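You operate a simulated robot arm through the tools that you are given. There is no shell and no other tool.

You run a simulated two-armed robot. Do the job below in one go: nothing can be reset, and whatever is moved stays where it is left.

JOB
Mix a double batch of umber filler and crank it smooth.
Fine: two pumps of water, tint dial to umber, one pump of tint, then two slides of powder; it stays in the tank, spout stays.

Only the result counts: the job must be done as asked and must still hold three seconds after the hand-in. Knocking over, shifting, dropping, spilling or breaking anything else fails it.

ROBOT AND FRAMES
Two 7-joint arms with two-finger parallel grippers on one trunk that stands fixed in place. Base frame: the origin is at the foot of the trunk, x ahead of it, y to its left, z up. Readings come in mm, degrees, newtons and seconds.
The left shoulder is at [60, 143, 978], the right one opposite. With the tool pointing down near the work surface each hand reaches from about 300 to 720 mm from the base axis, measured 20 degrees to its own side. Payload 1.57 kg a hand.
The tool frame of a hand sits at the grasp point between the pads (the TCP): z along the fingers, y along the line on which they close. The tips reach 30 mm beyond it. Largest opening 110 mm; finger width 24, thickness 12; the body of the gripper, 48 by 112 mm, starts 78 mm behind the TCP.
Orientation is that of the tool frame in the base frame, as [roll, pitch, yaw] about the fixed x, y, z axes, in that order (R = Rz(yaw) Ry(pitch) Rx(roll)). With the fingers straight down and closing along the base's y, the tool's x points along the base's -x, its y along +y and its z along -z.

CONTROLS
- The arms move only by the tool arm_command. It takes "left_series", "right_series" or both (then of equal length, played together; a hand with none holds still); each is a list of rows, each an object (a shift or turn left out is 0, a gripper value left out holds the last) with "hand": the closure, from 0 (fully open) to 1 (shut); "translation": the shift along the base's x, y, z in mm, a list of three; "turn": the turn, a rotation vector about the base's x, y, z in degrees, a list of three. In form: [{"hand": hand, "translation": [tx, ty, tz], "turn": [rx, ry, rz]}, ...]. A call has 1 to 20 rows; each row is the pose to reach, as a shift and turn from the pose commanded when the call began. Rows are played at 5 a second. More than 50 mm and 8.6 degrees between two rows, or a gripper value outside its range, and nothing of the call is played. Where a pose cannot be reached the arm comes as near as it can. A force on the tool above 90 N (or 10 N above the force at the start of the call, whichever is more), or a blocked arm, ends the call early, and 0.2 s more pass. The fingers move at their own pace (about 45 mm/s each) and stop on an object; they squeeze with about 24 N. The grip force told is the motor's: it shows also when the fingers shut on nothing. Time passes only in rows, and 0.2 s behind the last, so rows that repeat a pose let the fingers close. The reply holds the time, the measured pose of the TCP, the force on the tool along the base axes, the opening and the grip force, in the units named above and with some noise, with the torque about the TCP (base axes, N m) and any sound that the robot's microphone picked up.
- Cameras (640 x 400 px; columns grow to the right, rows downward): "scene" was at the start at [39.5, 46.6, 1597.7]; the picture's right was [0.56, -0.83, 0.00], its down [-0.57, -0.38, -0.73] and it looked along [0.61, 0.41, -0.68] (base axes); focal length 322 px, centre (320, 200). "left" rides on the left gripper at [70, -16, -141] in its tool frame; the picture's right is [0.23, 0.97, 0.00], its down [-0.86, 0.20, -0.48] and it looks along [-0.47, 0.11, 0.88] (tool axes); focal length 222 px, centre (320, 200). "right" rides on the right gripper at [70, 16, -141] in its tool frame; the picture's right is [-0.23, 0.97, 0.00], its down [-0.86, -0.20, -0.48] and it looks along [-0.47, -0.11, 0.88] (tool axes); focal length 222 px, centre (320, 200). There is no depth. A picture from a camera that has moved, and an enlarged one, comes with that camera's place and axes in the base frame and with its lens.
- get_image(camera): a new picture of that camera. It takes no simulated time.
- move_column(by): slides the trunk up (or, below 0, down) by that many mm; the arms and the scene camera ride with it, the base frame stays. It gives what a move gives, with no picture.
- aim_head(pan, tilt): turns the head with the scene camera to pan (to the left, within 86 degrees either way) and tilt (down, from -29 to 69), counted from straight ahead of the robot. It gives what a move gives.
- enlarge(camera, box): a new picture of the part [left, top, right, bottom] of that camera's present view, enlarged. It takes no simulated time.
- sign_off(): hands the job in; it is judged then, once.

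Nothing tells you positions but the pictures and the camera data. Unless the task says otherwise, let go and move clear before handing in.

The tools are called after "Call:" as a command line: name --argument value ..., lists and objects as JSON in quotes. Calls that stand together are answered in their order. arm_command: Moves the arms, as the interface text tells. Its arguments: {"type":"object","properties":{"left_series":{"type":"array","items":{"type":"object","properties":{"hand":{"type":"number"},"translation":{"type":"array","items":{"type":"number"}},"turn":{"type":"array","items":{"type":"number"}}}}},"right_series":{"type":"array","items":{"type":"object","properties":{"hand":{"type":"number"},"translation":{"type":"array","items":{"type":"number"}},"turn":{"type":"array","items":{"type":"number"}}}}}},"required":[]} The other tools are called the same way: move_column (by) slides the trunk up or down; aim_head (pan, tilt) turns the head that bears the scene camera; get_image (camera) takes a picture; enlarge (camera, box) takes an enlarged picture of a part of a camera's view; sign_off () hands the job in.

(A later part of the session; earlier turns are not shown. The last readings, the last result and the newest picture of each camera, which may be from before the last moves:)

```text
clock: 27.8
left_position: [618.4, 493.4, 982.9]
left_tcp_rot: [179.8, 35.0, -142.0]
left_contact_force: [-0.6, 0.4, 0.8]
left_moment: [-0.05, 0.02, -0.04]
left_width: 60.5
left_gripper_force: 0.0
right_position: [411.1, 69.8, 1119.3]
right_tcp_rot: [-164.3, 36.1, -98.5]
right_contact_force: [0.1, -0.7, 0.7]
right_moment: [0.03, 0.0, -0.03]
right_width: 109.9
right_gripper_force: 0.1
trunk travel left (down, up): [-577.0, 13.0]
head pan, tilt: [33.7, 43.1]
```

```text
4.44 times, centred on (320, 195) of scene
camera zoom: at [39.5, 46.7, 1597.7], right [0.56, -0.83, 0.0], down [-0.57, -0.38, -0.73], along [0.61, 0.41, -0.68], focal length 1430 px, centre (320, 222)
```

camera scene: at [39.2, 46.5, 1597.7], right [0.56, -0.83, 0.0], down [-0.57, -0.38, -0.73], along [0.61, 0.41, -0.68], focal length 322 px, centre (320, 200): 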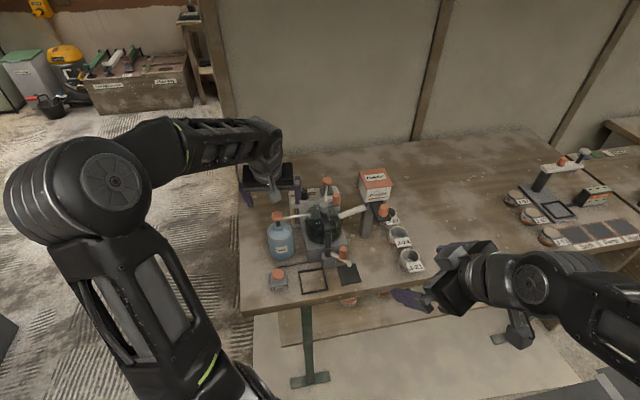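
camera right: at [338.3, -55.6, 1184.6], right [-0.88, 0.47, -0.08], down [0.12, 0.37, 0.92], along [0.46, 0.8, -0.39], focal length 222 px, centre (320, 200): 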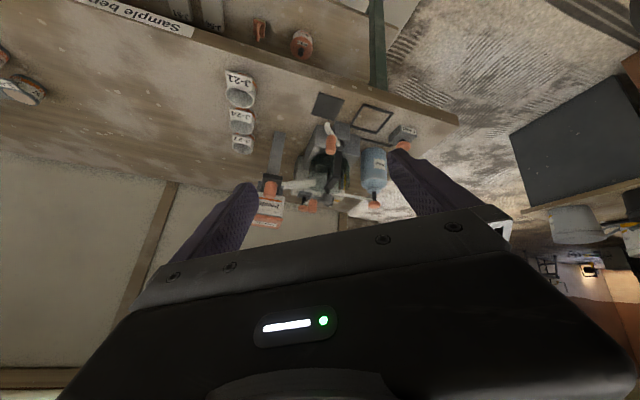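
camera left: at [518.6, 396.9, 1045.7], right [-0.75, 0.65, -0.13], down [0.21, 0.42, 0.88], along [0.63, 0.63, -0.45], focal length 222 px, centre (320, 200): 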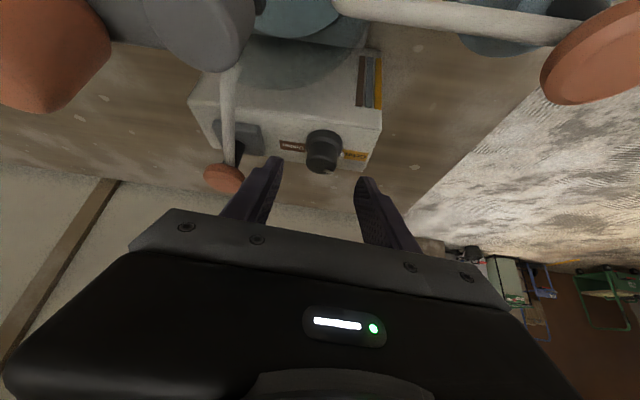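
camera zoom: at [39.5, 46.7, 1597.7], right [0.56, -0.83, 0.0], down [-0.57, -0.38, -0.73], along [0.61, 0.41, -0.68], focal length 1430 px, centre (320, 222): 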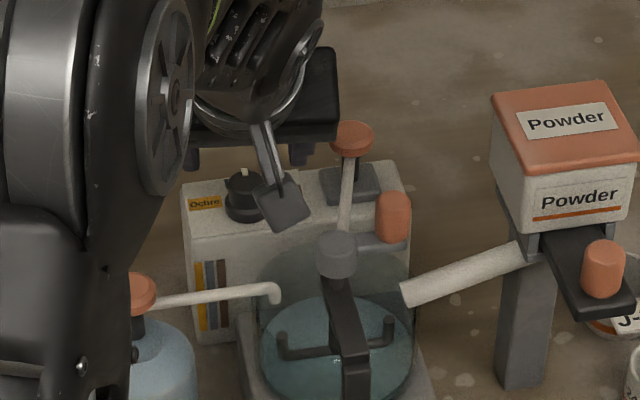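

The pointer is now exactly at Grey (straight back). I'll rotate to heading 46°, lower and regrasp for the second turn to Umber.

Call:
arm_command --left_series '[{"hand": 0.45, "translation": [0.9, -1.0, 0], "turn": [0, 0, 8]}, {"translation": [0.9, -1.0, -12], "turn": [0, 0, 8]}, {"translation": [0.9, -1.0, -25], "turn": [0, 0, 8]}, {"translation": [0.9, -1.0, -25], "turn": [0, 0, 8]}, {"hand": 1, "translation": [0.9, -1.0, -25], "turn": [0, 0, 8]}, {"translation": [0.9, -1.0, -25], "turn": [0, 0, 8]}, {"translation": [0.9, -1.0, -25], "turn": [0, 0, 8]}, {"translation": [0.9, -1.0, -25], "turn": [0, 0, 8]}]'

Call:
enlarge --camera "left" --box '[260, 110, 390, 200]'

Call:
enlarge --camera "right" --box '[270, 150, 390, 230]'

```text
clock: 29.6
left_position: [620.0, 492.6, 957.0]
left_tcp_rot: [179.9, 35.0, -134.0]
left_contact_force: [1.6, -2.5, -1.6]
left_moment: [-0.12, -0.3, -0.02]
left_width: 27.6
left_gripper_force: 32.2
right_position: [409.8, 69.6, 1119.3]
right_tcp_rot: [-164.4, 36.1, -98.5]
right_contact_force: [0.7, 0.2, 0.1]
right_moment: [0.0, -0.01, 0.02]
right_width: 110.0
right_gripper_force: 0.0
trunk travel left (down, up): [-577.0, 13.0]
head pan, tilt: [33.7, 43.1]
```

```text
4.44 times, centred on (325, 155) of left
camera zoom: at [534.7, 381.5, 1033.2], right [-0.83, 0.54, -0.13], down [0.15, 0.44, 0.88], along [0.54, 0.71, -0.45], focal length 987 px, centre (298, 400)
```

zoom: 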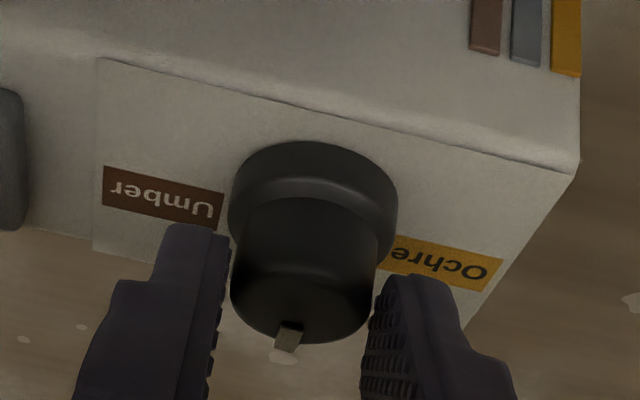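

```text
5.00 times, centred on (330, 190) of right
camera zoom: at [338.1, -56.0, 1184.8], right [-0.88, 0.47, -0.08], down [0.12, 0.37, 0.92], along [0.46, 0.8, -0.39], focal length 1111 px, centre (270, 250)
```

zoom: 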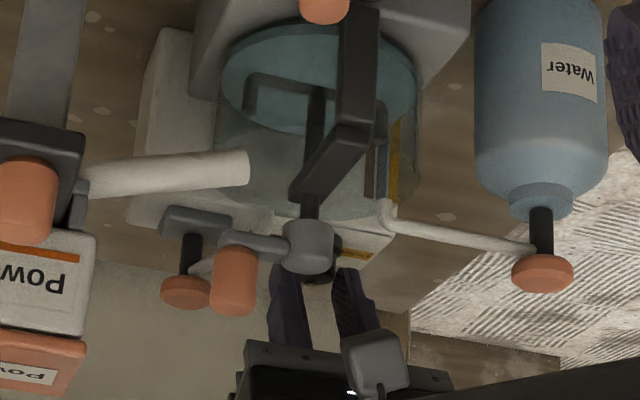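

I have the knob again. I'll turn it clockwise about 62° toward Umber.

Call:
arm_command --left_series '[{"hand": 1, "translation": [-0.9, 1.0, 0], "turn": [0, 0, -7.75]}, {"translation": [-1.6, 2.0, 0], "turn": [0, 0, -15.5]}, {"translation": [-2.2, 3.2, 0], "turn": [0, 0, -23.25]}, {"translation": [-2.6, 4.4, 0], "turn": [0, 0, -31]}, {"translation": [-2.9, 5.7, 0], "turn": [0, 0, -38.75]}, {"translation": [-2.9, 7.0, 0], "turn": [0, 0, -46.5]}, {"translation": [-2.8, 8.3, 0], "turn": [0, 0, -54.25]}, {"translation": [-2.6, 9.6, 0], "turn": [0, 0, -62]}, {"translation": [-2.6, 9.6, 0], "turn": [0, 0, -62]}]'

Call:
enlarge --camera "left" --box '[260, 110, 390, 200]'

Call:
enlarge --camera "scene" --box '[260, 150, 380, 240]'

```text
clock: 31.6
left_position: [615.9, 503.3, 958.5]
left_tcp_rot: [179.8, 35.0, 164.1]
left_contact_force: [1.6, 6.2, 1.9]
left_moment: [-0.25, -0.6, 0.41]
left_width: 27.6
left_gripper_force: 38.3
right_position: [410.2, 70.6, 1118.9]
right_tcp_rot: [-164.4, 36.0, -98.6]
right_contact_force: [0.3, 0.1, 0.1]
right_moment: [-0.02, 0.0, -0.01]
right_width: 109.9
right_gripper_force: 0.1
trunk travel left (down, up): [-577.0, 13.0]
head pan, tilt: [33.7, 43.1]
```

```text
4.44 times, centred on (325, 155) of left
camera zoom: at [477.7, 526.9, 1033.7], right [0.09, 0.99, -0.13], down [0.46, 0.07, 0.88], along [0.88, -0.14, -0.45], focal length 987 px, centre (298, 400)
```

zoom: 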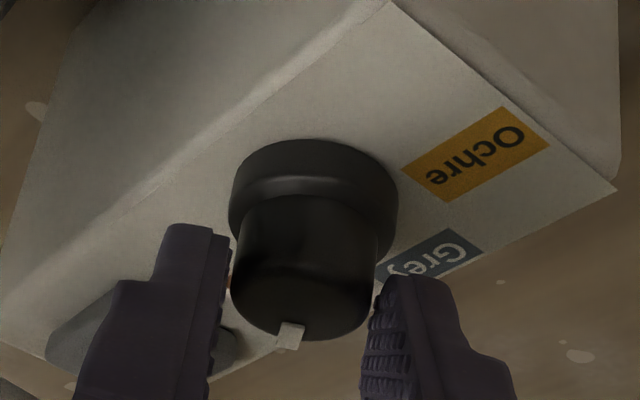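

```text
4.44 times, centred on (320, 195) of scene
camera zoom: at [39.3, 47.5, 1597.7], right [0.56, -0.83, 0.0], down [-0.57, -0.38, -0.73], along [0.61, 0.41, -0.68], focal length 1430 px, centre (320, 222)
```

zoom: 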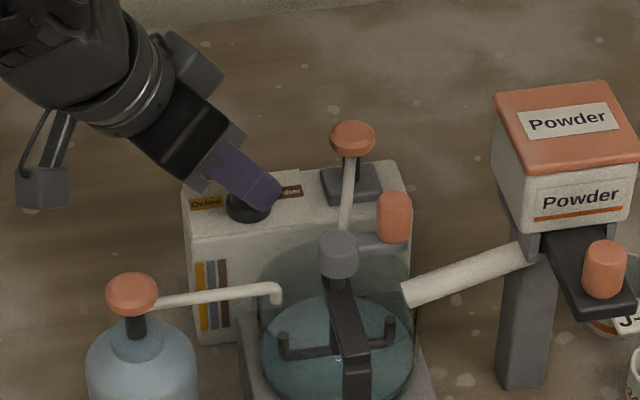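

The turn is done. I'll release, lift clear and check where the pointer stands.

Call:
arm_command --left_series '[{"hand": 0.45}, {"hand": 0.45}, {"hand": 0.45}, {"translation": [0, 0, 20]}, {"translation": [0, 0, 45]}, {"translation": [-10, 0, 60]}, {"translation": [-10, 0, 60]}]'

Call:
enlarge --camera "left" --box '[240, 60, 400, 170]'

Call:
enlarge --camera "scene" --box '[290, 170, 350, 210]'

```text
clock: 33.2
left_position: [607.1, 505.4, 1018.0]
left_tcp_rot: [179.8, 35.0, 164.1]
left_contact_force: [-0.5, 0.3, -0.7]
left_moment: [-0.03, 0.01, 0.02]
left_width: 60.7
left_gripper_force: 0.1
right_position: [411.5, 70.7, 1118.6]
right_tcp_rot: [-164.4, 36.1, -98.5]
right_contact_force: [-0.7, -0.5, 0.3]
right_moment: [0.02, 0.02, -0.03]
right_width: 110.3
right_gripper_force: 0.3
trunk travel left (down, up): [-577.0, 13.0]
head pan, tilt: [33.7, 43.1]
```

```text
3.64 times, centred on (320, 115) of left
camera zoom: at [468.3, 527.5, 1093.4], right [0.09, 0.99, -0.13], down [0.46, 0.07, 0.88], along [0.88, -0.14, -0.45], focal length 808 px, centre (320, 509)
```

zoom: 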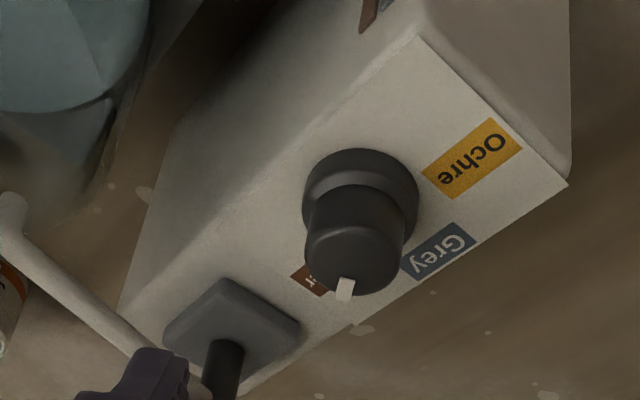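

```text
10.00 times, centred on (320, 190) of scene
camera zoom: at [39.9, 46.9, 1597.7], right [0.56, -0.83, 0.0], down [-0.57, -0.38, -0.73], along [0.61, 0.41, -0.68], focal length 3218 px, centre (320, 300)
```

zoom: 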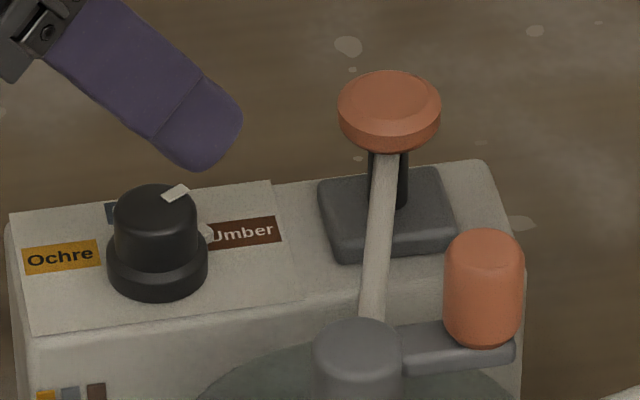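

The pointer nub now sits on the Umber label, mirror-symmetric to where it was on Ochre. Next comes the tint pump: I'll close the fingers and hover above its head at about [687, 453, 967].

Call:
arm_command --left_series '[{"hand": 1, "translation": [0, 0, 20], "turn": [-0.08, 0.85, 7.0]}, {"translation": [5, -5, 30], "turn": [-0.15, 1.7, 13.99]}, {"translation": [15, -15, 30], "turn": [-0.23, 2.55, 20.98]}, {"translation": [30, -28, 30], "turn": [-0.3, 3.4, 27.98]}, {"translation": [48, -43, 30], "turn": [-0.38, 4.25, 34.97]}, {"translation": [66, -58, 25], "turn": [-0.45, 5.09, 41.96]}, {"translation": [66, -58, 12], "turn": [-0.45, 5.09, 41.96]}, {"translation": [66, -58, 12], "turn": [-0.45, 5.09, 41.96]}]'

Call:
get_image --camera "left"

Call:
enlarge --camera "scene" --box '[260, 140, 380, 240]'

Call:
enlarge --camera "right" --box '[250, 150, 370, 230]'

```text
clock: 35.0
left_position: [670.9, 444.0, 1029.7]
left_tcp_rot: [179.8, 30.0, -154.1]
left_contact_force: [-0.3, -0.6, -0.3]
left_moment: [-0.01, 0.03, -0.01]
left_width: 0.0
left_gripper_force: 21.6
right_position: [410.7, 70.3, 1119.1]
right_tcp_rot: [-164.5, 36.1, -98.6]
right_contact_force: [-0.4, -0.2, -0.3]
right_moment: [-0.01, 0.04, 0.01]
right_width: 110.0
right_gripper_force: 0.0
trunk travel left (down, up): [-577.0, 13.0]
head pan, tilt: [33.7, 43.1]
```

```text
taken
camera left: at [559.4, 371.9, 1116.8], right [-0.6, 0.79, -0.11], down [0.36, 0.4, 0.84], along [0.71, 0.47, -0.53], focal length 222 px, centre (320, 200)
```

left: 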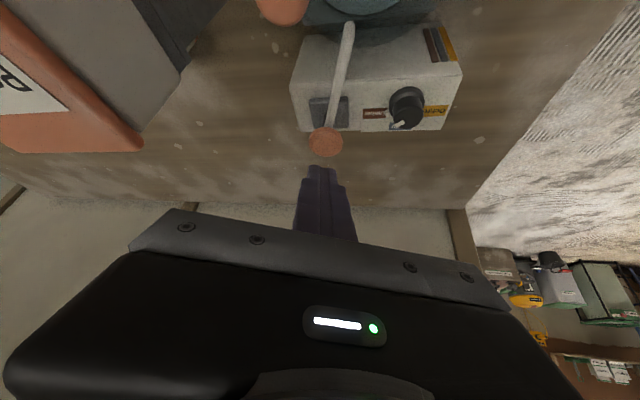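

```text
4.00 times, centred on (320, 190) of scene
camera zoom: at [39.8, 46.3, 1597.7], right [0.56, -0.83, 0.0], down [-0.57, -0.38, -0.73], along [0.61, 0.41, -0.68], focal length 1287 px, centre (320, 240)
```

zoom: 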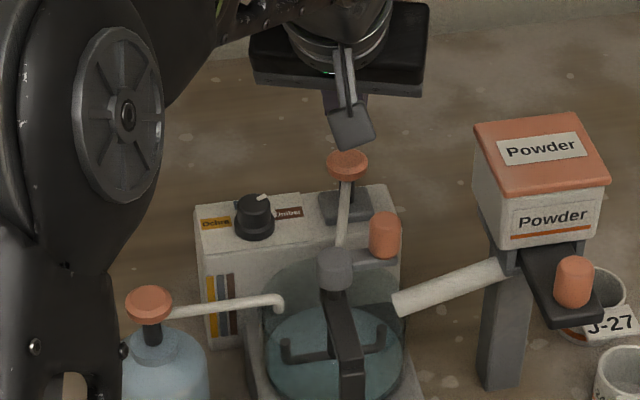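

```text
5.00 times, centred on (310, 190) of right
camera zoom: at [338.0, -56.0, 1184.8], right [-0.88, 0.47, -0.08], down [0.12, 0.37, 0.92], along [0.46, 0.8, -0.39], focal length 1111 px, centre (370, 250)
```

zoom: 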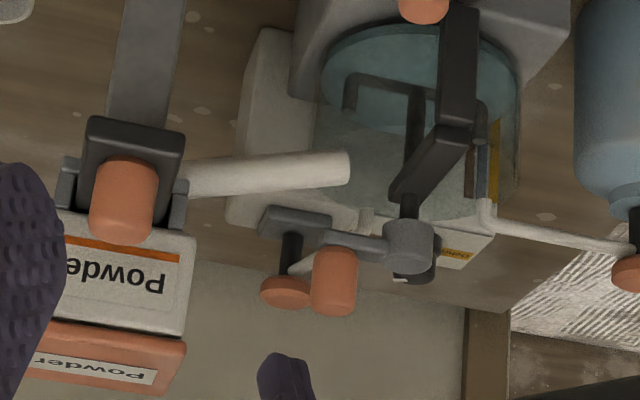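

The tint pump head is just below the closed fingertips. I'll press down in one continuous stroke and check the force.

Call:
arm_command --left_series '[{"translation": [2, 1.5, -12]}, {"translation": [3, 2, -24]}, {"translation": [3, 2, -30]}, {"translation": [3, 2, -36]}, {"translation": [3, 2, -42]}, {"translation": [3, 2, -46]}, {"translation": [3, 2, -46]}]'

Call:
enlarge --camera "left" --box '[260, 60, 470, 200]'

Call:
enlarge --camera "scene" --box '[260, 140, 380, 240]'

Call:
enlarge --camera "right" --box '[250, 150, 370, 230]'

```text
clock: 36.6
left_position: [675.0, 447.2, 986.2]
left_tcp_rot: [179.8, 30.2, -154.1]
left_contact_force: [2.9, 3.1, 9.1]
left_moment: [0.12, -0.12, 0.04]
left_width: 0.2
left_gripper_force: 20.8
right_position: [410.6, 70.7, 1119.2]
right_tcp_rot: [-164.4, 36.1, -98.5]
right_contact_force: [0.4, 0.5, -0.3]
right_moment: [-0.02, -0.03, 0.03]
right_width: 109.7
right_gripper_force: 0.1
trunk travel left (down, up): [-577.0, 13.0]
head pan, tilt: [33.7, 43.1]
```

```text
2.86 times, centred on (365, 130) of left
camera zoom: at [563.5, 376.1, 1072.6], right [-0.6, 0.79, -0.11], down [0.36, 0.4, 0.84], along [0.71, 0.47, -0.52], focal length 635 px, centre (191, 400)
```

zoom: 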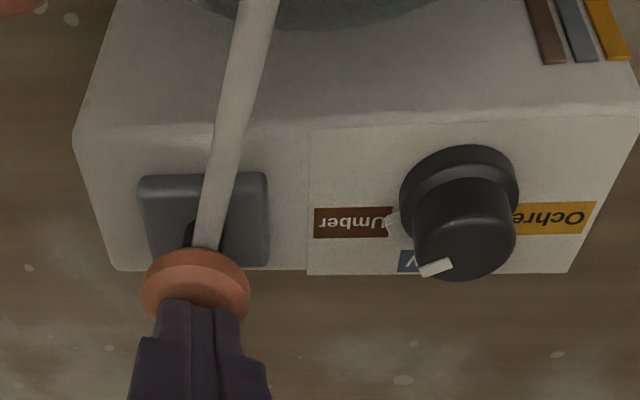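

```text
4.00 times, centred on (320, 190) of scene
camera zoom: at [39.0, 46.4, 1597.8], right [0.56, -0.83, 0.0], down [-0.57, -0.38, -0.73], along [0.61, 0.41, -0.68], focal length 1287 px, centre (320, 240)
```

zoom: 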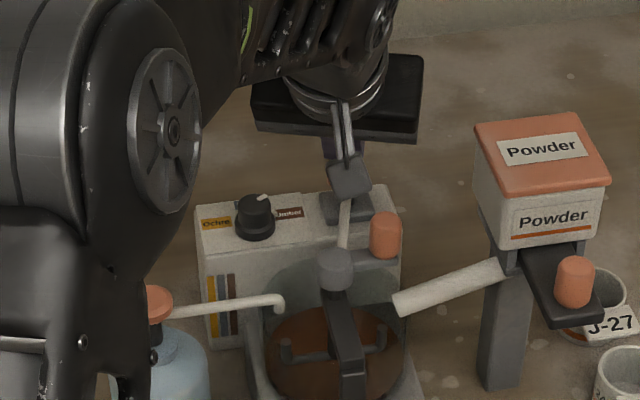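

```text
5.00 times, centred on (310, 190) of right
camera zoom: at [337.4, -55.9, 1185.1], right [-0.88, 0.47, -0.08], down [0.12, 0.37, 0.92], along [0.46, 0.8, -0.39], focal length 1111 px, centre (370, 250)
```

zoom: 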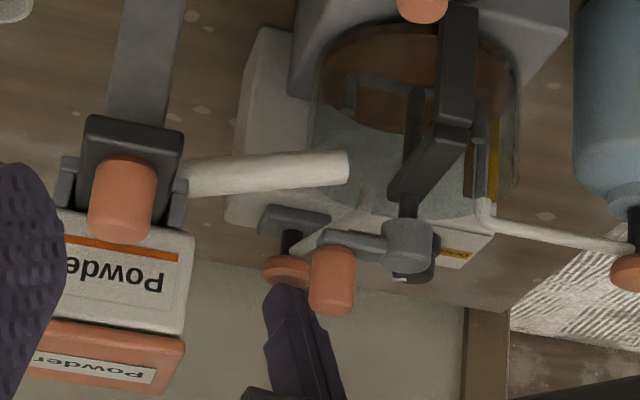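

The tank has turned umber brown, so the tint was dispensed. I'll finish this same stroke down to the stop.

Call:
arm_command --left_series '[{"translation": [0, 0, -3]}, {"translation": [0, 0, -6]}, {"translation": [0, 0, -9]}, {"translation": [0, 0, -9]}]'

Call:
enlarge --camera "right" --box '[250, 150, 370, 230]'

```text
clock: 37.6
left_position: [674.4, 446.9, 985.8]
left_tcp_rot: [-180.0, 31.1, -154.0]
left_contact_force: [-1.7, 4.8, 40.9]
left_moment: [0.26, -0.1, -0.35]
left_width: 0.0
left_gripper_force: 21.4
right_position: [406.8, 67.8, 1121.4]
right_tcp_rot: [-164.2, 36.2, -98.3]
right_contact_force: [0.1, 0.6, -0.2]
right_moment: [0.0, -0.02, -0.01]
right_width: 110.0
right_gripper_force: 0.1
trunk travel left (down, up): [-577.0, 13.0]
head pan, tilt: [33.7, 43.1]
```

```text
5.00 times, centred on (310, 190) of right
camera zoom: at [334.1, -57.5, 1186.2], right [-0.88, 0.47, -0.08], down [0.12, 0.37, 0.92], along [0.46, 0.8, -0.38], focal length 1111 px, centre (370, 250)
```

zoom: 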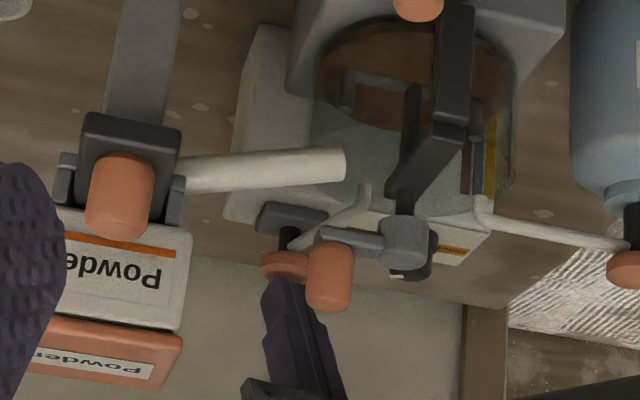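

The stroke bottomed out (41 N, no more travel). I'll lift off, and move the right hand away at the same time so the left arm has room near the hopper.

Call:
arm_command --left_series '[{"translation": [0, 0, 10]}, {"translation": [0, 0, 25]}, {"translation": [0, 0, 55]}, {"translation": [-20, -8, 90]}, {"translation": [-45, -20, 105]}, {"translation": [-70, -40, 110]}]' --right_series '[{"translation": [0, -15, 0]}, {"translation": [-2, -30, 0]}, {"translation": [-4, -45, 0]}, {"translation": [-6, -60, 0]}, {"translation": [-8, -75, 0]}, {"translation": [-10, -90, 0]}]'

Call:
get_image --camera "scene"

Call:
get_image --camera "right"

Call:
get_image --camera "left"

Call:
enlarge --camera "scene" --box '[290, 150, 410, 250]'

```text
clock: 39.0
left_position: [604.0, 405.7, 1084.4]
left_tcp_rot: [179.8, 30.1, -154.1]
left_contact_force: [-0.4, -0.2, 1.0]
left_moment: [0.04, 0.02, 0.02]
left_width: 0.2
left_gripper_force: 21.2
right_position: [397.5, -21.2, 1119.5]
right_tcp_rot: [-164.3, 36.1, -98.3]
right_contact_force: [-0.1, -0.1, 0.5]
right_moment: [0.03, -0.04, 0.04]
right_width: 109.9
right_gripper_force: 0.1
trunk travel left (down, up): [-577.0, 13.0]
head pan, tilt: [33.7, 43.1]
```

```text
taken
camera scene: at [38.2, 45.6, 1597.8], right [0.56, -0.83, 0.0], down [-0.57, -0.38, -0.73], along [0.61, 0.41, -0.68], focal length 322 px, centre (320, 200)
```

scene: 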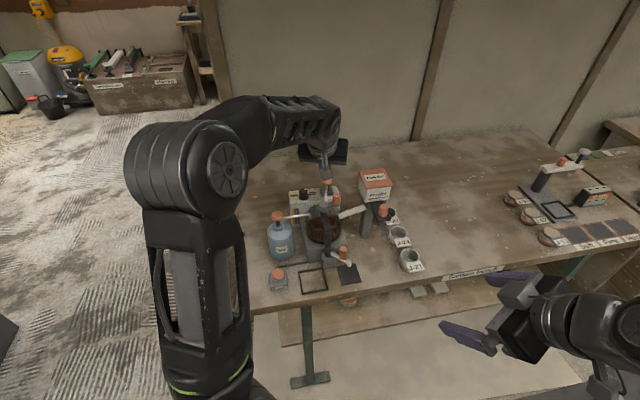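

```text
taken
camera right: at [324.9, -146.9, 1185.6], right [-0.88, 0.47, -0.08], down [0.12, 0.37, 0.92], along [0.46, 0.8, -0.38], focal length 222 px, centre (320, 200)
```

right: 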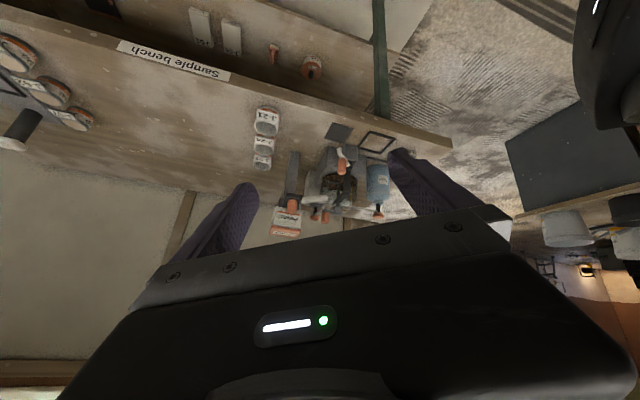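

```text
taken
camera left: at [492.0, 333.8, 1171.7], right [-0.6, 0.79, -0.11], down [0.36, 0.4, 0.84], along [0.71, 0.47, -0.53], focal length 222 px, centre (320, 200)
```

left: 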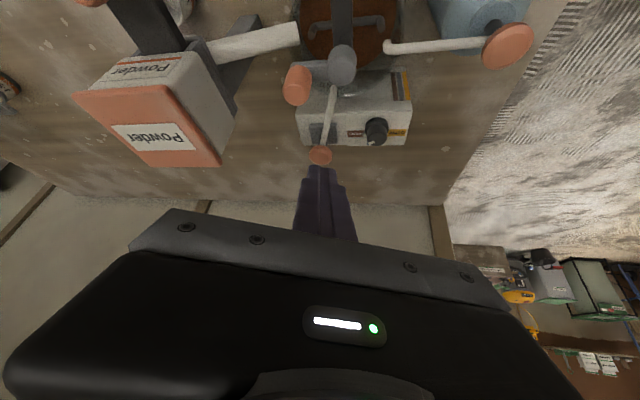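

```text
4.00 times, centred on (350, 200) of scene
camera zoom: at [38.2, 45.6, 1597.8], right [0.56, -0.83, 0.0], down [-0.57, -0.38, -0.73], along [0.61, 0.41, -0.68], focal length 1287 px, centre (200, 200)
```

zoom: 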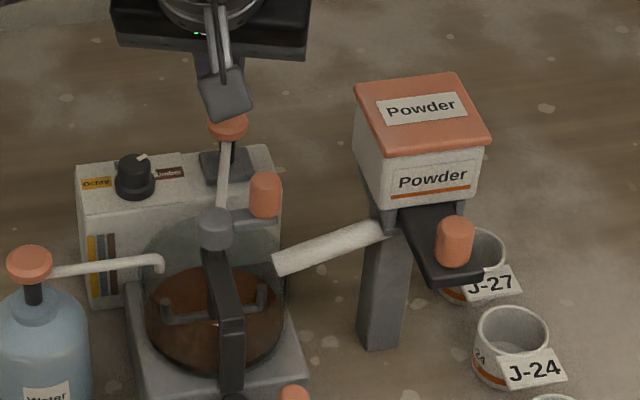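

The tint pump has sprung back, the dial still reads Umber and the tank is brown. Next I'll route the left hand around the front of the hopper to hover over the powder slide knob at about [616, 235, 1011].

Call:
arm_command --left_series '[{"translation": [-40, -25, 15], "turn": [0.4, -0.75, 0.7]}, {"translation": [-72, -60, 25], "turn": [0.8, -1.5, 1.4]}, {"hand": 0.36, "translation": [-80, -105, 25], "turn": [1.2, -2.2, 2.0]}, {"translation": [-70, -148, 22], "turn": [1.6, -3.0, 2.7]}, {"translation": [-42, -178, 15], "turn": [2.0, -3.7, 3.4]}, {"translation": [-8, -181, 5], "turn": [2.35, -4.41, 4.0]}, {"translation": [-8, -181, 5], "turn": [2.35, -4.41, 4.0]}]'

Call:
get_image --camera "left"

Call:
get_image --camera "scene"

Call:
enlarge --camera "right" --box '[240, 100, 400, 240]'

```text
clock: 40.6
left_position: [595.5, 225.4, 1091.2]
left_tcp_rot: [179.8, 35.1, -149.9]
left_contact_force: [-0.3, -0.1, 0.1]
left_moment: [0.01, 0.0, -0.02]
left_width: 70.4
left_gripper_force: 0.0
right_position: [397.3, -19.7, 1119.3]
right_tcp_rot: [-164.4, 36.2, -98.5]
right_contact_force: [0.2, 0.9, -0.3]
right_moment: [-0.02, -0.03, 0.0]
right_width: 110.0
right_gripper_force: 0.2
trunk travel left (down, up): [-577.0, 13.0]
head pan, tilt: [33.7, 43.1]
```

```text
taken
camera left: at [483.7, 143.8, 1165.5], right [-0.65, 0.75, -0.13], down [0.27, 0.38, 0.88], along [0.71, 0.54, -0.45], focal length 222 px, centre (320, 200)
```

left: 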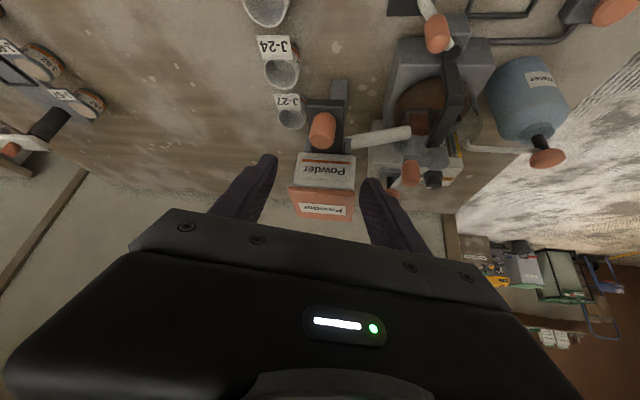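

```text
taken
camera scene: at [38.7, 46.5, 1597.7], right [0.56, -0.83, 0.0], down [-0.57, -0.38, -0.73], along [0.61, 0.41, -0.68], focal length 322 px, centre (320, 200)
```

scene: 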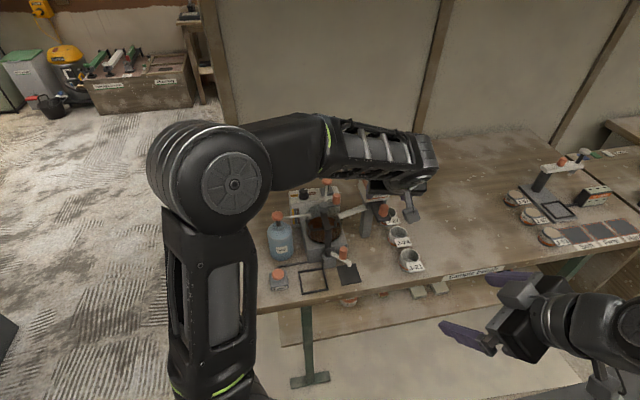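

```text
2.86 times, centred on (320, 170) of right
camera zoom: at [325.3, -146.1, 1185.7], right [-0.88, 0.47, -0.08], down [0.12, 0.37, 0.92], along [0.46, 0.8, -0.39], focal length 635 px, centre (320, 286)
```

zoom: 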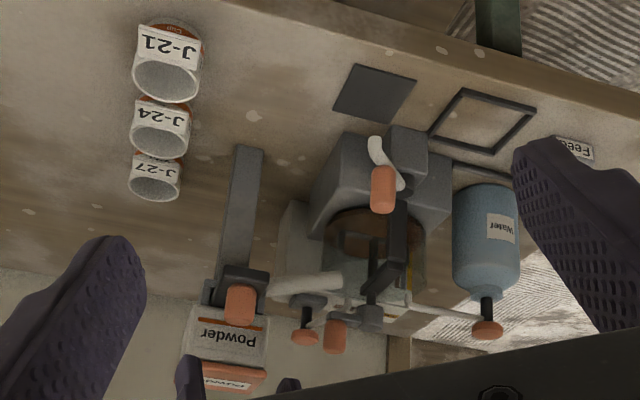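

The slide knob is in view between the fingers. I'll zoom in to see the slide and its guide.

Call:
enlarge --camera "left" --box '[260, 70, 400, 220]'

Call:
enlarge --camera "right" --box '[270, 170, 340, 230]'

Call:
enlarge --camera "scene" --box '[340, 170, 420, 230]'

```text
2.67 times, centred on (330, 145) of left
camera zoom: at [483.7, 143.8, 1165.5], right [-0.65, 0.75, -0.13], down [0.27, 0.38, 0.88], along [0.71, 0.54, -0.45], focal length 592 px, centre (293, 347)
```

zoom: 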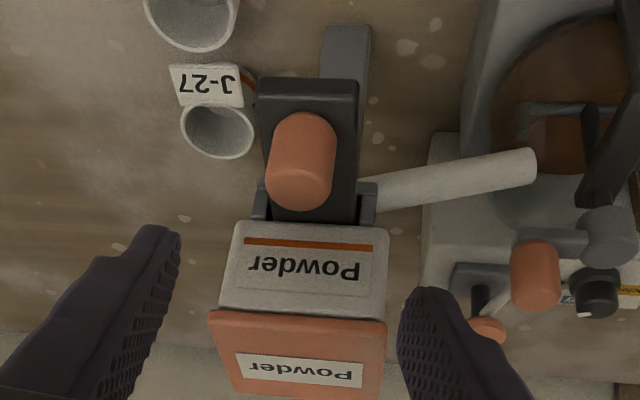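

```text
6.67 times, centred on (305, 200) of right
camera zoom: at [325.3, -146.1, 1185.7], right [-0.88, 0.47, -0.08], down [0.12, 0.37, 0.92], along [0.46, 0.8, -0.39], focal length 1481 px, centre (420, 200)
```

zoom: 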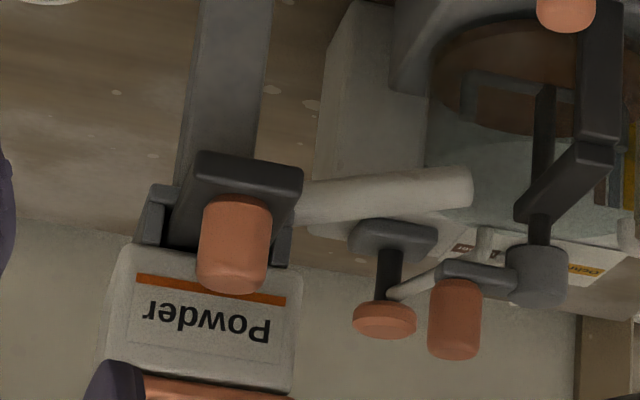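

```text
6.67 times, centred on (380, 200) of scene
camera zoom: at [38.7, 46.5, 1597.7], right [0.56, -0.83, 0.0], down [-0.57, -0.38, -0.73], along [0.61, 0.41, -0.68], focal length 2145 px, centre (-80, 200)
```

zoom: 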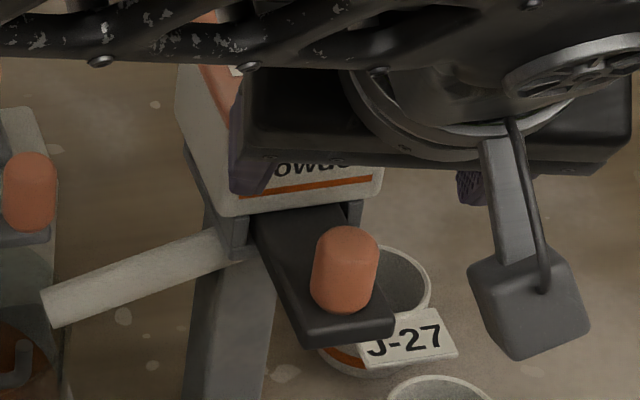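

The knob centre is at about [615.5, 234.5], spanning z≈996–1024, and the tongue slides in at about 45°. I'll align the gripper to 45° and lower around the knob.

Call:
arm_command --left_series '[{"hand": 0.4, "translation": [5, 0, -10], "turn": [0, 0, 7.5]}, {"translation": [10.4, 0, -20], "turn": [0, 0, 15]}, {"translation": [10.4, 0, -35], "turn": [0, 0, 15]}, {"translation": [10.4, 0, -47], "turn": [0, 0, 15]}, {"translation": [10.4, 0, -47], "turn": [0, 0, 15]}]'

Call:
enlarge --camera "left" --box '[240, 80, 400, 210]'

Call:
enlarge --camera "right" --box '[260, 170, 350, 240]'

Call:
enlarge --camera "scene" --box '[340, 170, 440, 230]'

```text
clock: 41.8
left_position: [606.1, 225.2, 1042.8]
left_tcp_rot: [179.9, 34.9, -134.9]
left_contact_force: [0.2, 0.1, 0.5]
left_moment: [0.02, 0.02, 0.0]
left_width: 66.2
left_gripper_force: 0.0
right_position: [396.7, -20.6, 1121.0]
right_tcp_rot: [-164.5, 36.1, -98.4]
right_contact_force: [-0.7, 0.3, -0.4]
right_moment: [-0.01, 0.01, 0.01]
right_width: 110.0
right_gripper_force: 0.0
trunk travel left (down, up): [-577.0, 13.0]
head pan, tilt: [33.7, 43.1]
```

```text
3.08 times, centred on (320, 145) of left
camera zoom: at [519.4, 116.6, 1118.3], right [-0.82, 0.56, -0.13], down [0.16, 0.44, 0.88], along [0.55, 0.7, -0.45], focal length 684 px, centre (320, 369)
```

zoom: 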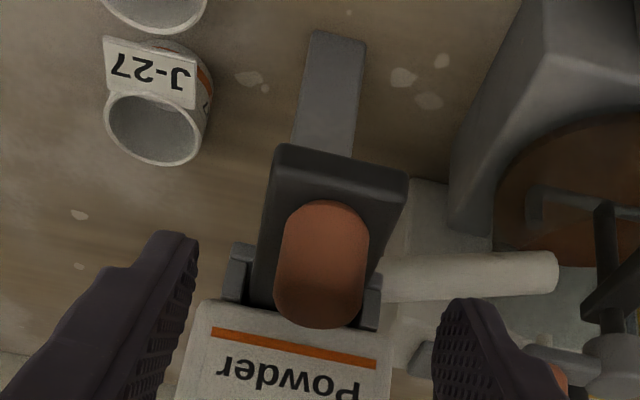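

```text
5.71 times, centred on (305, 205) of right
camera zoom: at [325.8, -146.0, 1185.5], right [-0.88, 0.47, -0.08], down [0.12, 0.37, 0.92], along [0.46, 0.8, -0.39], focal length 1269 px, centre (406, 171)
```

zoom: 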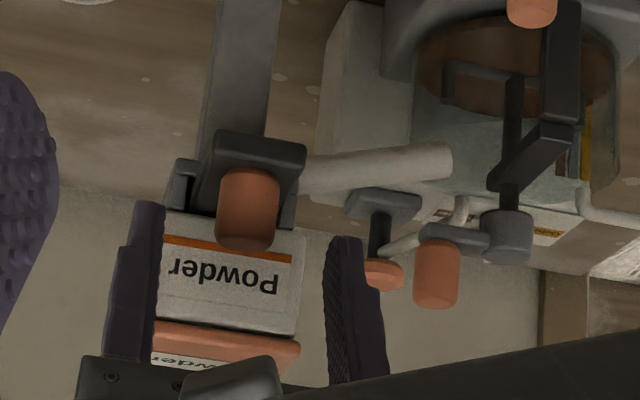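

```text
6.40 times, centred on (390, 200) of scene
camera zoom: at [39.4, 46.6, 1597.7], right [0.56, -0.83, 0.0], down [-0.57, -0.38, -0.73], along [0.61, 0.41, -0.68], focal length 2060 px, centre (-128, 200)
```

zoom: 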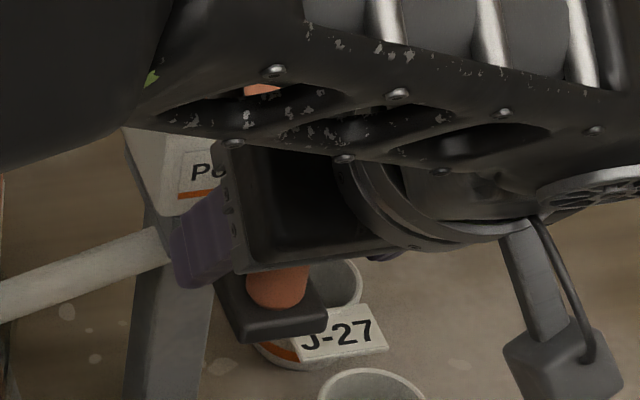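

The alignment is good. I'll descend the last 11 mm and close on the knob.

Call:
arm_command --left_series '[{"translation": [0, 0, -6]}, {"translation": [0, 0, -11]}, {"translation": [0, 0, -11]}, {"hand": 1, "translation": [0, 0, -11]}, {"translation": [0, 0, -11]}, {"translation": [0, 0, -11]}, {"translation": [0, 0, -11]}, {"translation": [0, 0, -11]}]'

Call:
enlarge --camera "left" --box '[240, 80, 400, 210]'

Call:
enlarge --camera "right" --box '[260, 170, 350, 240]'

```text
clock: 43.6
left_position: [607.8, 226.3, 1032.1]
left_tcp_rot: [179.9, 34.9, -135.1]
left_contact_force: [0.6, -1.0, -1.1]
left_moment: [-0.33, -0.28, -0.06]
left_width: 22.7
left_gripper_force: 35.2
right_position: [398.0, -19.4, 1119.0]
right_tcp_rot: [-164.4, 36.1, -98.6]
right_contact_force: [-0.1, 0.4, -0.2]
right_moment: [0.03, 0.0, -0.02]
right_width: 109.8
right_gripper_force: 0.0
trunk travel left (down, up): [-577.0, 13.0]
head pan, tilt: [33.7, 43.1]
```

```text
3.08 times, centred on (320, 145) of left
camera zoom: at [520.5, 116.8, 1107.9], right [-0.82, 0.56, -0.13], down [0.16, 0.44, 0.88], along [0.55, 0.7, -0.45], focal length 684 px, centre (320, 369)
```

zoom: 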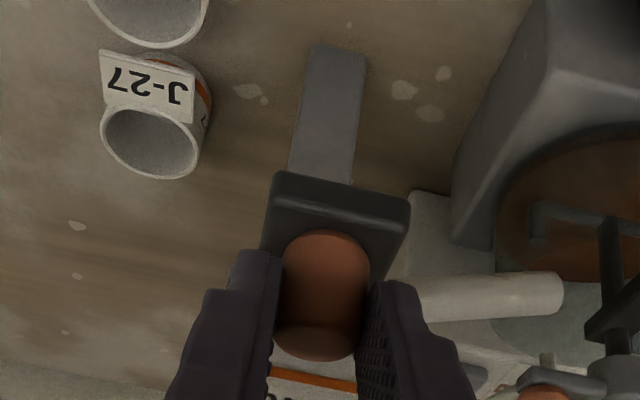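

```text
5.71 times, centred on (305, 205) of right
camera zoom: at [326.2, -146.3, 1185.4], right [-0.88, 0.47, -0.08], down [0.12, 0.37, 0.92], along [0.46, 0.8, -0.39], focal length 1269 px, centre (406, 171)
```

zoom: 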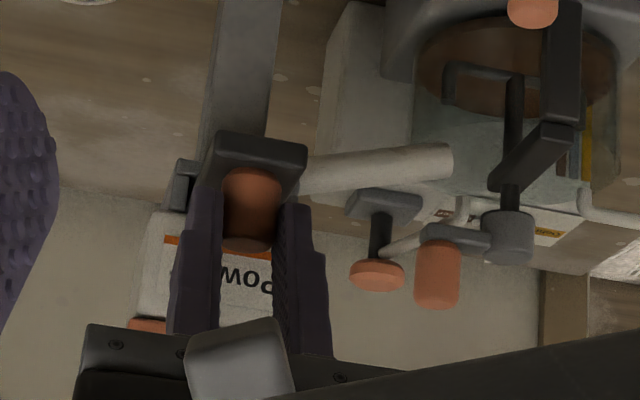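

I have the slide knob at 22.7 mm. I'll push the slide in along 45° by 20 mm first and watch the forces.

Call:
arm_command --left_series '[{"hand": 1, "translation": [3.5, 3.5, 0]}, {"translation": [7.1, 7.1, 0]}, {"translation": [10.6, 10.6, 0]}, {"translation": [14.1, 14.1, 0]}, {"translation": [14.1, 14.1, 0]}]'

Call:
enlarge --camera "left" --box '[240, 80, 400, 210]'

Call:
enlarge --camera "right" --box '[260, 150, 370, 240]'

```text
clock: 44.8
left_position: [619.1, 237.6, 1032.9]
left_tcp_rot: [179.8, 35.0, -135.1]
left_contact_force: [-22.5, -18.5, -1.3]
left_moment: [-0.39, 0.23, 0.0]
left_width: 22.8
left_gripper_force: 35.0
right_position: [396.5, -22.2, 1120.5]
right_tcp_rot: [-164.3, 36.2, -98.5]
right_contact_force: [-0.2, -0.6, 0.0]
right_moment: [0.02, -0.02, -0.02]
right_width: 109.9
right_gripper_force: 0.1
trunk travel left (down, up): [-577.0, 13.0]
head pan, tilt: [33.7, 43.1]
```

```text
3.08 times, centred on (320, 145) of left
camera zoom: at [532.7, 128.9, 1108.4], right [-0.82, 0.56, -0.13], down [0.16, 0.44, 0.88], along [0.55, 0.7, -0.45], focal length 684 px, centre (320, 369)
```

zoom: 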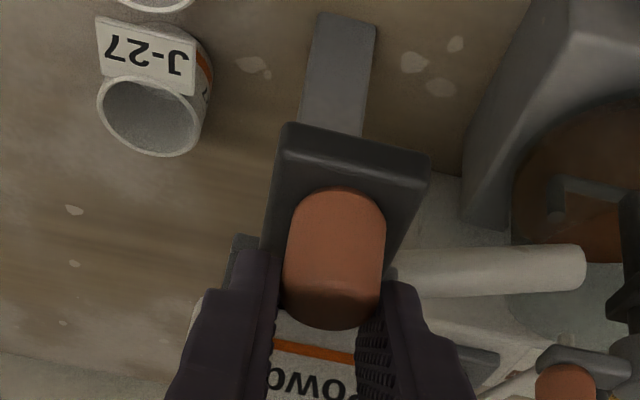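

```text
4.44 times, centred on (315, 195) of right
camera zoom: at [323.4, -148.2, 1185.9], right [-0.88, 0.47, -0.08], down [0.12, 0.37, 0.92], along [0.46, 0.8, -0.38], focal length 987 px, centre (342, 222)
```

zoom: 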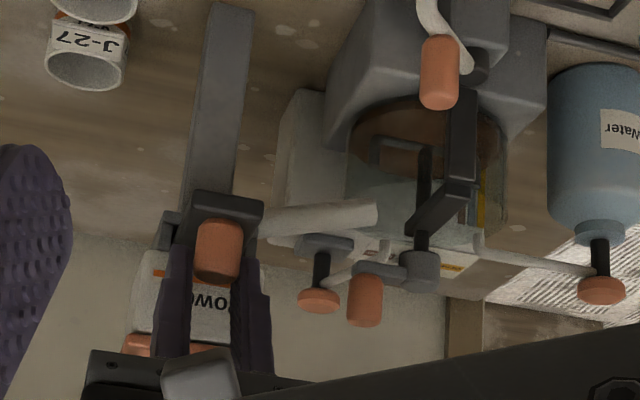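

The slide did not move inward; the fingers slipped, with 29 N of resistance, so it must already be fully in. A "slide" is therefore a pull out and a return. I'll open, go back to the knob centre and regrip.

Call:
arm_command --left_series '[{"hand": 0.5}, {"hand": 0.5}, {"hand": 0.5, "translation": [-7, -7, 0]}, {"translation": [-14.1, -14.1, 0]}, {"translation": [-14.1, -14.1, 0]}]'

Call:
enlarge --camera "left" --box '[240, 80, 400, 210]'

Call:
enlarge --camera "right" --box '[260, 170, 350, 240]'

```text
clock: 46.0
left_position: [607.1, 226.0, 1031.4]
left_tcp_rot: [179.8, 35.0, -134.9]
left_contact_force: [0.6, -0.1, 0.0]
left_moment: [0.04, -0.01, 0.0]
left_width: 54.8
left_gripper_force: 0.1
right_position: [398.7, -20.7, 1120.1]
right_tcp_rot: [-164.4, 36.1, -98.5]
right_contact_force: [0.0, -0.4, -0.5]
right_moment: [0.04, -0.01, 0.0]
right_width: 110.1
right_gripper_force: 0.0
trunk travel left (down, up): [-577.0, 13.0]
head pan, tilt: [33.7, 43.1]
```

```text
3.08 times, centred on (320, 145) of left
camera zoom: at [521.3, 117.9, 1107.8], right [-0.82, 0.56, -0.13], down [0.16, 0.44, 0.88], along [0.55, 0.7, -0.45], focal length 684 px, centre (320, 369)
```

zoom: 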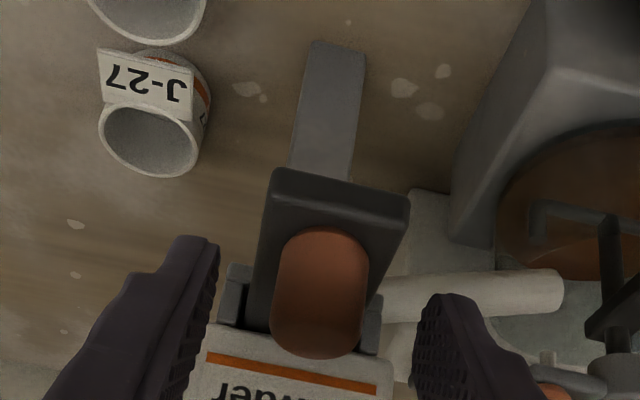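

```text
5.71 times, centred on (305, 205) of right
camera zoom: at [326.0, -146.0, 1185.5], right [-0.88, 0.47, -0.08], down [0.12, 0.37, 0.92], along [0.46, 0.8, -0.39], focal length 1269 px, centre (406, 171)
```

zoom: 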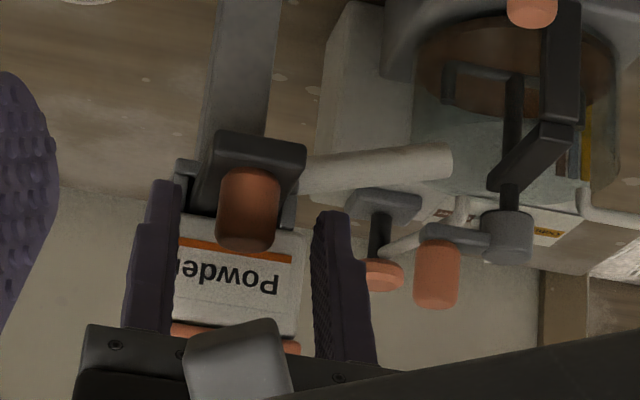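

The knob and hopper haven't shifted. I'll regrip and pull outward this time.

Call:
arm_command --left_series '[{"hand": 1}, {"hand": 1}, {"hand": 1}, {"hand": 1}, {"translation": [-3.5, -3.5, 0]}, {"translation": [-7.1, -7.1, 0]}, {"translation": [-10.6, -10.6, 0]}, {"translation": [-14.1, -14.1, 0]}, {"translation": [-14.1, -14.1, 0]}]'

Call:
enlarge --camera "left" --box '[240, 80, 400, 210]'

Call:
enlarge --camera "right" --box '[260, 150, 370, 240]'

```text
clock: 48.0
left_position: [593.1, 211.1, 1032.7]
left_tcp_rot: [179.8, 35.0, -135.2]
left_contact_force: [0.4, -1.4, -4.0]
left_moment: [-0.19, -0.33, 0.02]
left_width: 22.9
left_gripper_force: 35.6
right_position: [398.1, -19.2, 1118.6]
right_tcp_rot: [-164.6, 36.1, -98.5]
right_contact_force: [-0.1, 0.3, -0.1]
right_moment: [0.02, 0.0, 0.0]
right_width: 109.9
right_gripper_force: 0.0
trunk travel left (down, up): [-577.0, 13.0]
head pan, tilt: [33.7, 43.1]
```

```text
3.08 times, centred on (320, 145) of left
camera zoom: at [507.0, 103.0, 1108.0], right [-0.82, 0.56, -0.13], down [0.16, 0.44, 0.88], along [0.55, 0.7, -0.45], focal length 684 px, centre (320, 369)
```

zoom: 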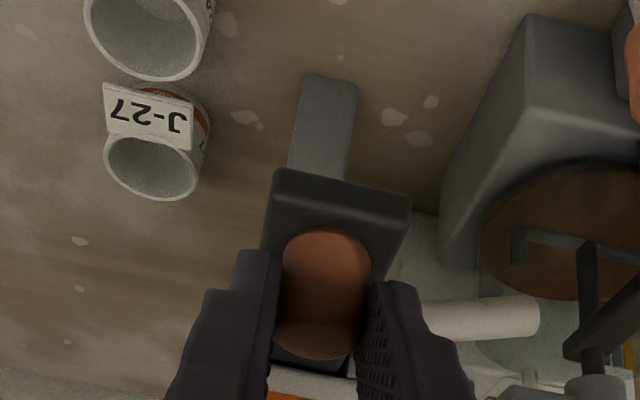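

```text
4.44 times, centred on (315, 195) of right
camera zoom: at [326.2, -146.1, 1185.4], right [-0.88, 0.47, -0.08], down [0.12, 0.37, 0.92], along [0.46, 0.8, -0.39], focal length 987 px, centre (342, 222)
```

zoom: 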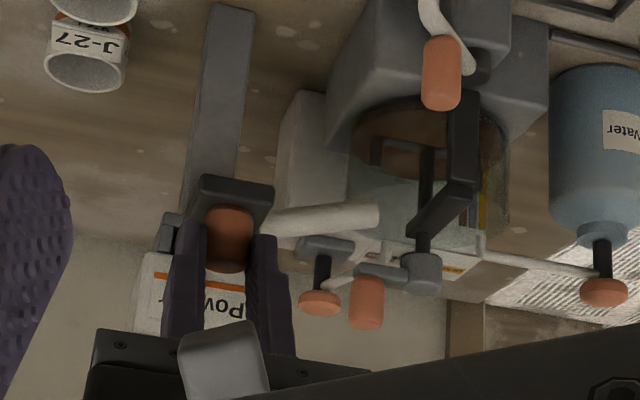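

The slide pulls out easily, 20 mm so far. I'll keep pulling to find its end of travel.

Call:
arm_command --left_series '[{"hand": 1, "translation": [-3.5, -3.5, 0]}, {"translation": [-7.1, -7.1, 0]}, {"translation": [-10.6, -10.6, 0]}, {"translation": [-14.1, -14.1, 0]}, {"translation": [-14.1, -14.1, 0]}]'

Call:
enlarge --camera "left" --box '[240, 80, 400, 210]'

Call:
enlarge --camera "right" --box '[260, 150, 370, 240]'

Call:
enlarge --camera "scene" --box '[290, 160, 430, 260]'

```text
clock: 49.2
left_position: [579.9, 197.1, 1031.9]
left_tcp_rot: [179.8, 35.1, -135.0]
left_contact_force: [0.1, 1.7, 1.4]
left_moment: [-0.24, -0.28, 0.05]
left_width: 22.8
left_gripper_force: 35.5
right_position: [398.2, -19.6, 1119.5]
right_tcp_rot: [-164.4, 36.1, -98.4]
right_contact_force: [-0.3, -0.3, -0.2]
right_moment: [0.01, 0.0, 0.02]
right_width: 110.1
right_gripper_force: 0.0
trunk travel left (down, up): [-577.0, 13.0]
head pan, tilt: [33.7, 43.1]
```

```text
3.08 times, centred on (320, 145) of left
camera zoom: at [493.3, 89.1, 1107.8], right [-0.82, 0.56, -0.13], down [0.16, 0.44, 0.88], along [0.55, 0.7, -0.45], focal length 684 px, centre (320, 369)
```

zoom: 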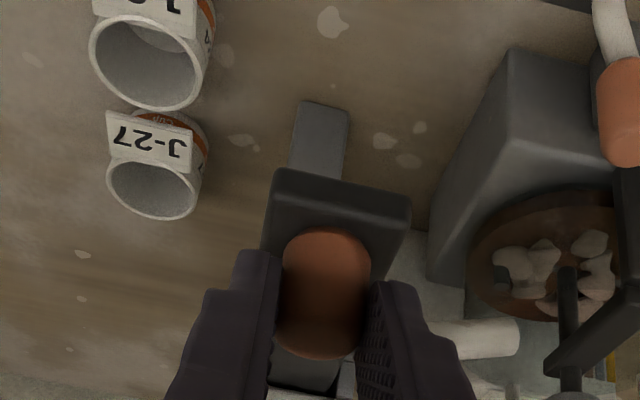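

```text
4.44 times, centred on (315, 195) of right
camera zoom: at [325.8, -145.8, 1185.6], right [-0.88, 0.47, -0.08], down [0.12, 0.37, 0.92], along [0.46, 0.8, -0.39], focal length 987 px, centre (342, 222)
```

zoom: 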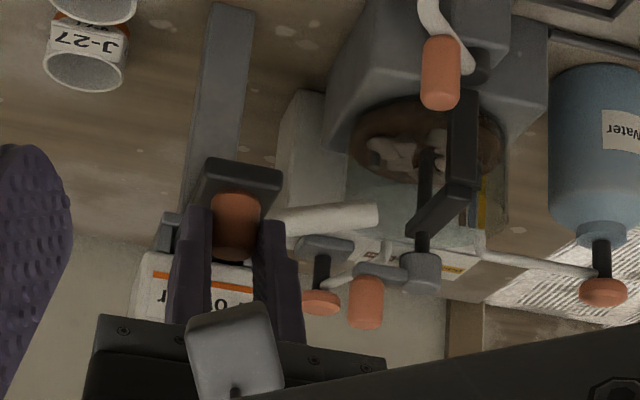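

```text
4.00 times, centred on (360, 210) of scene
camera zoom: at [39.4, 46.9, 1597.7], right [0.56, -0.83, 0.0], down [-0.57, -0.38, -0.73], along [0.61, 0.41, -0.68], focal length 1287 px, centre (160, 160)
```

zoom: 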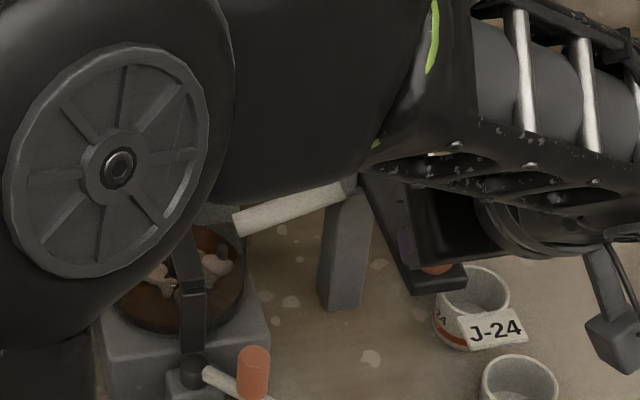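

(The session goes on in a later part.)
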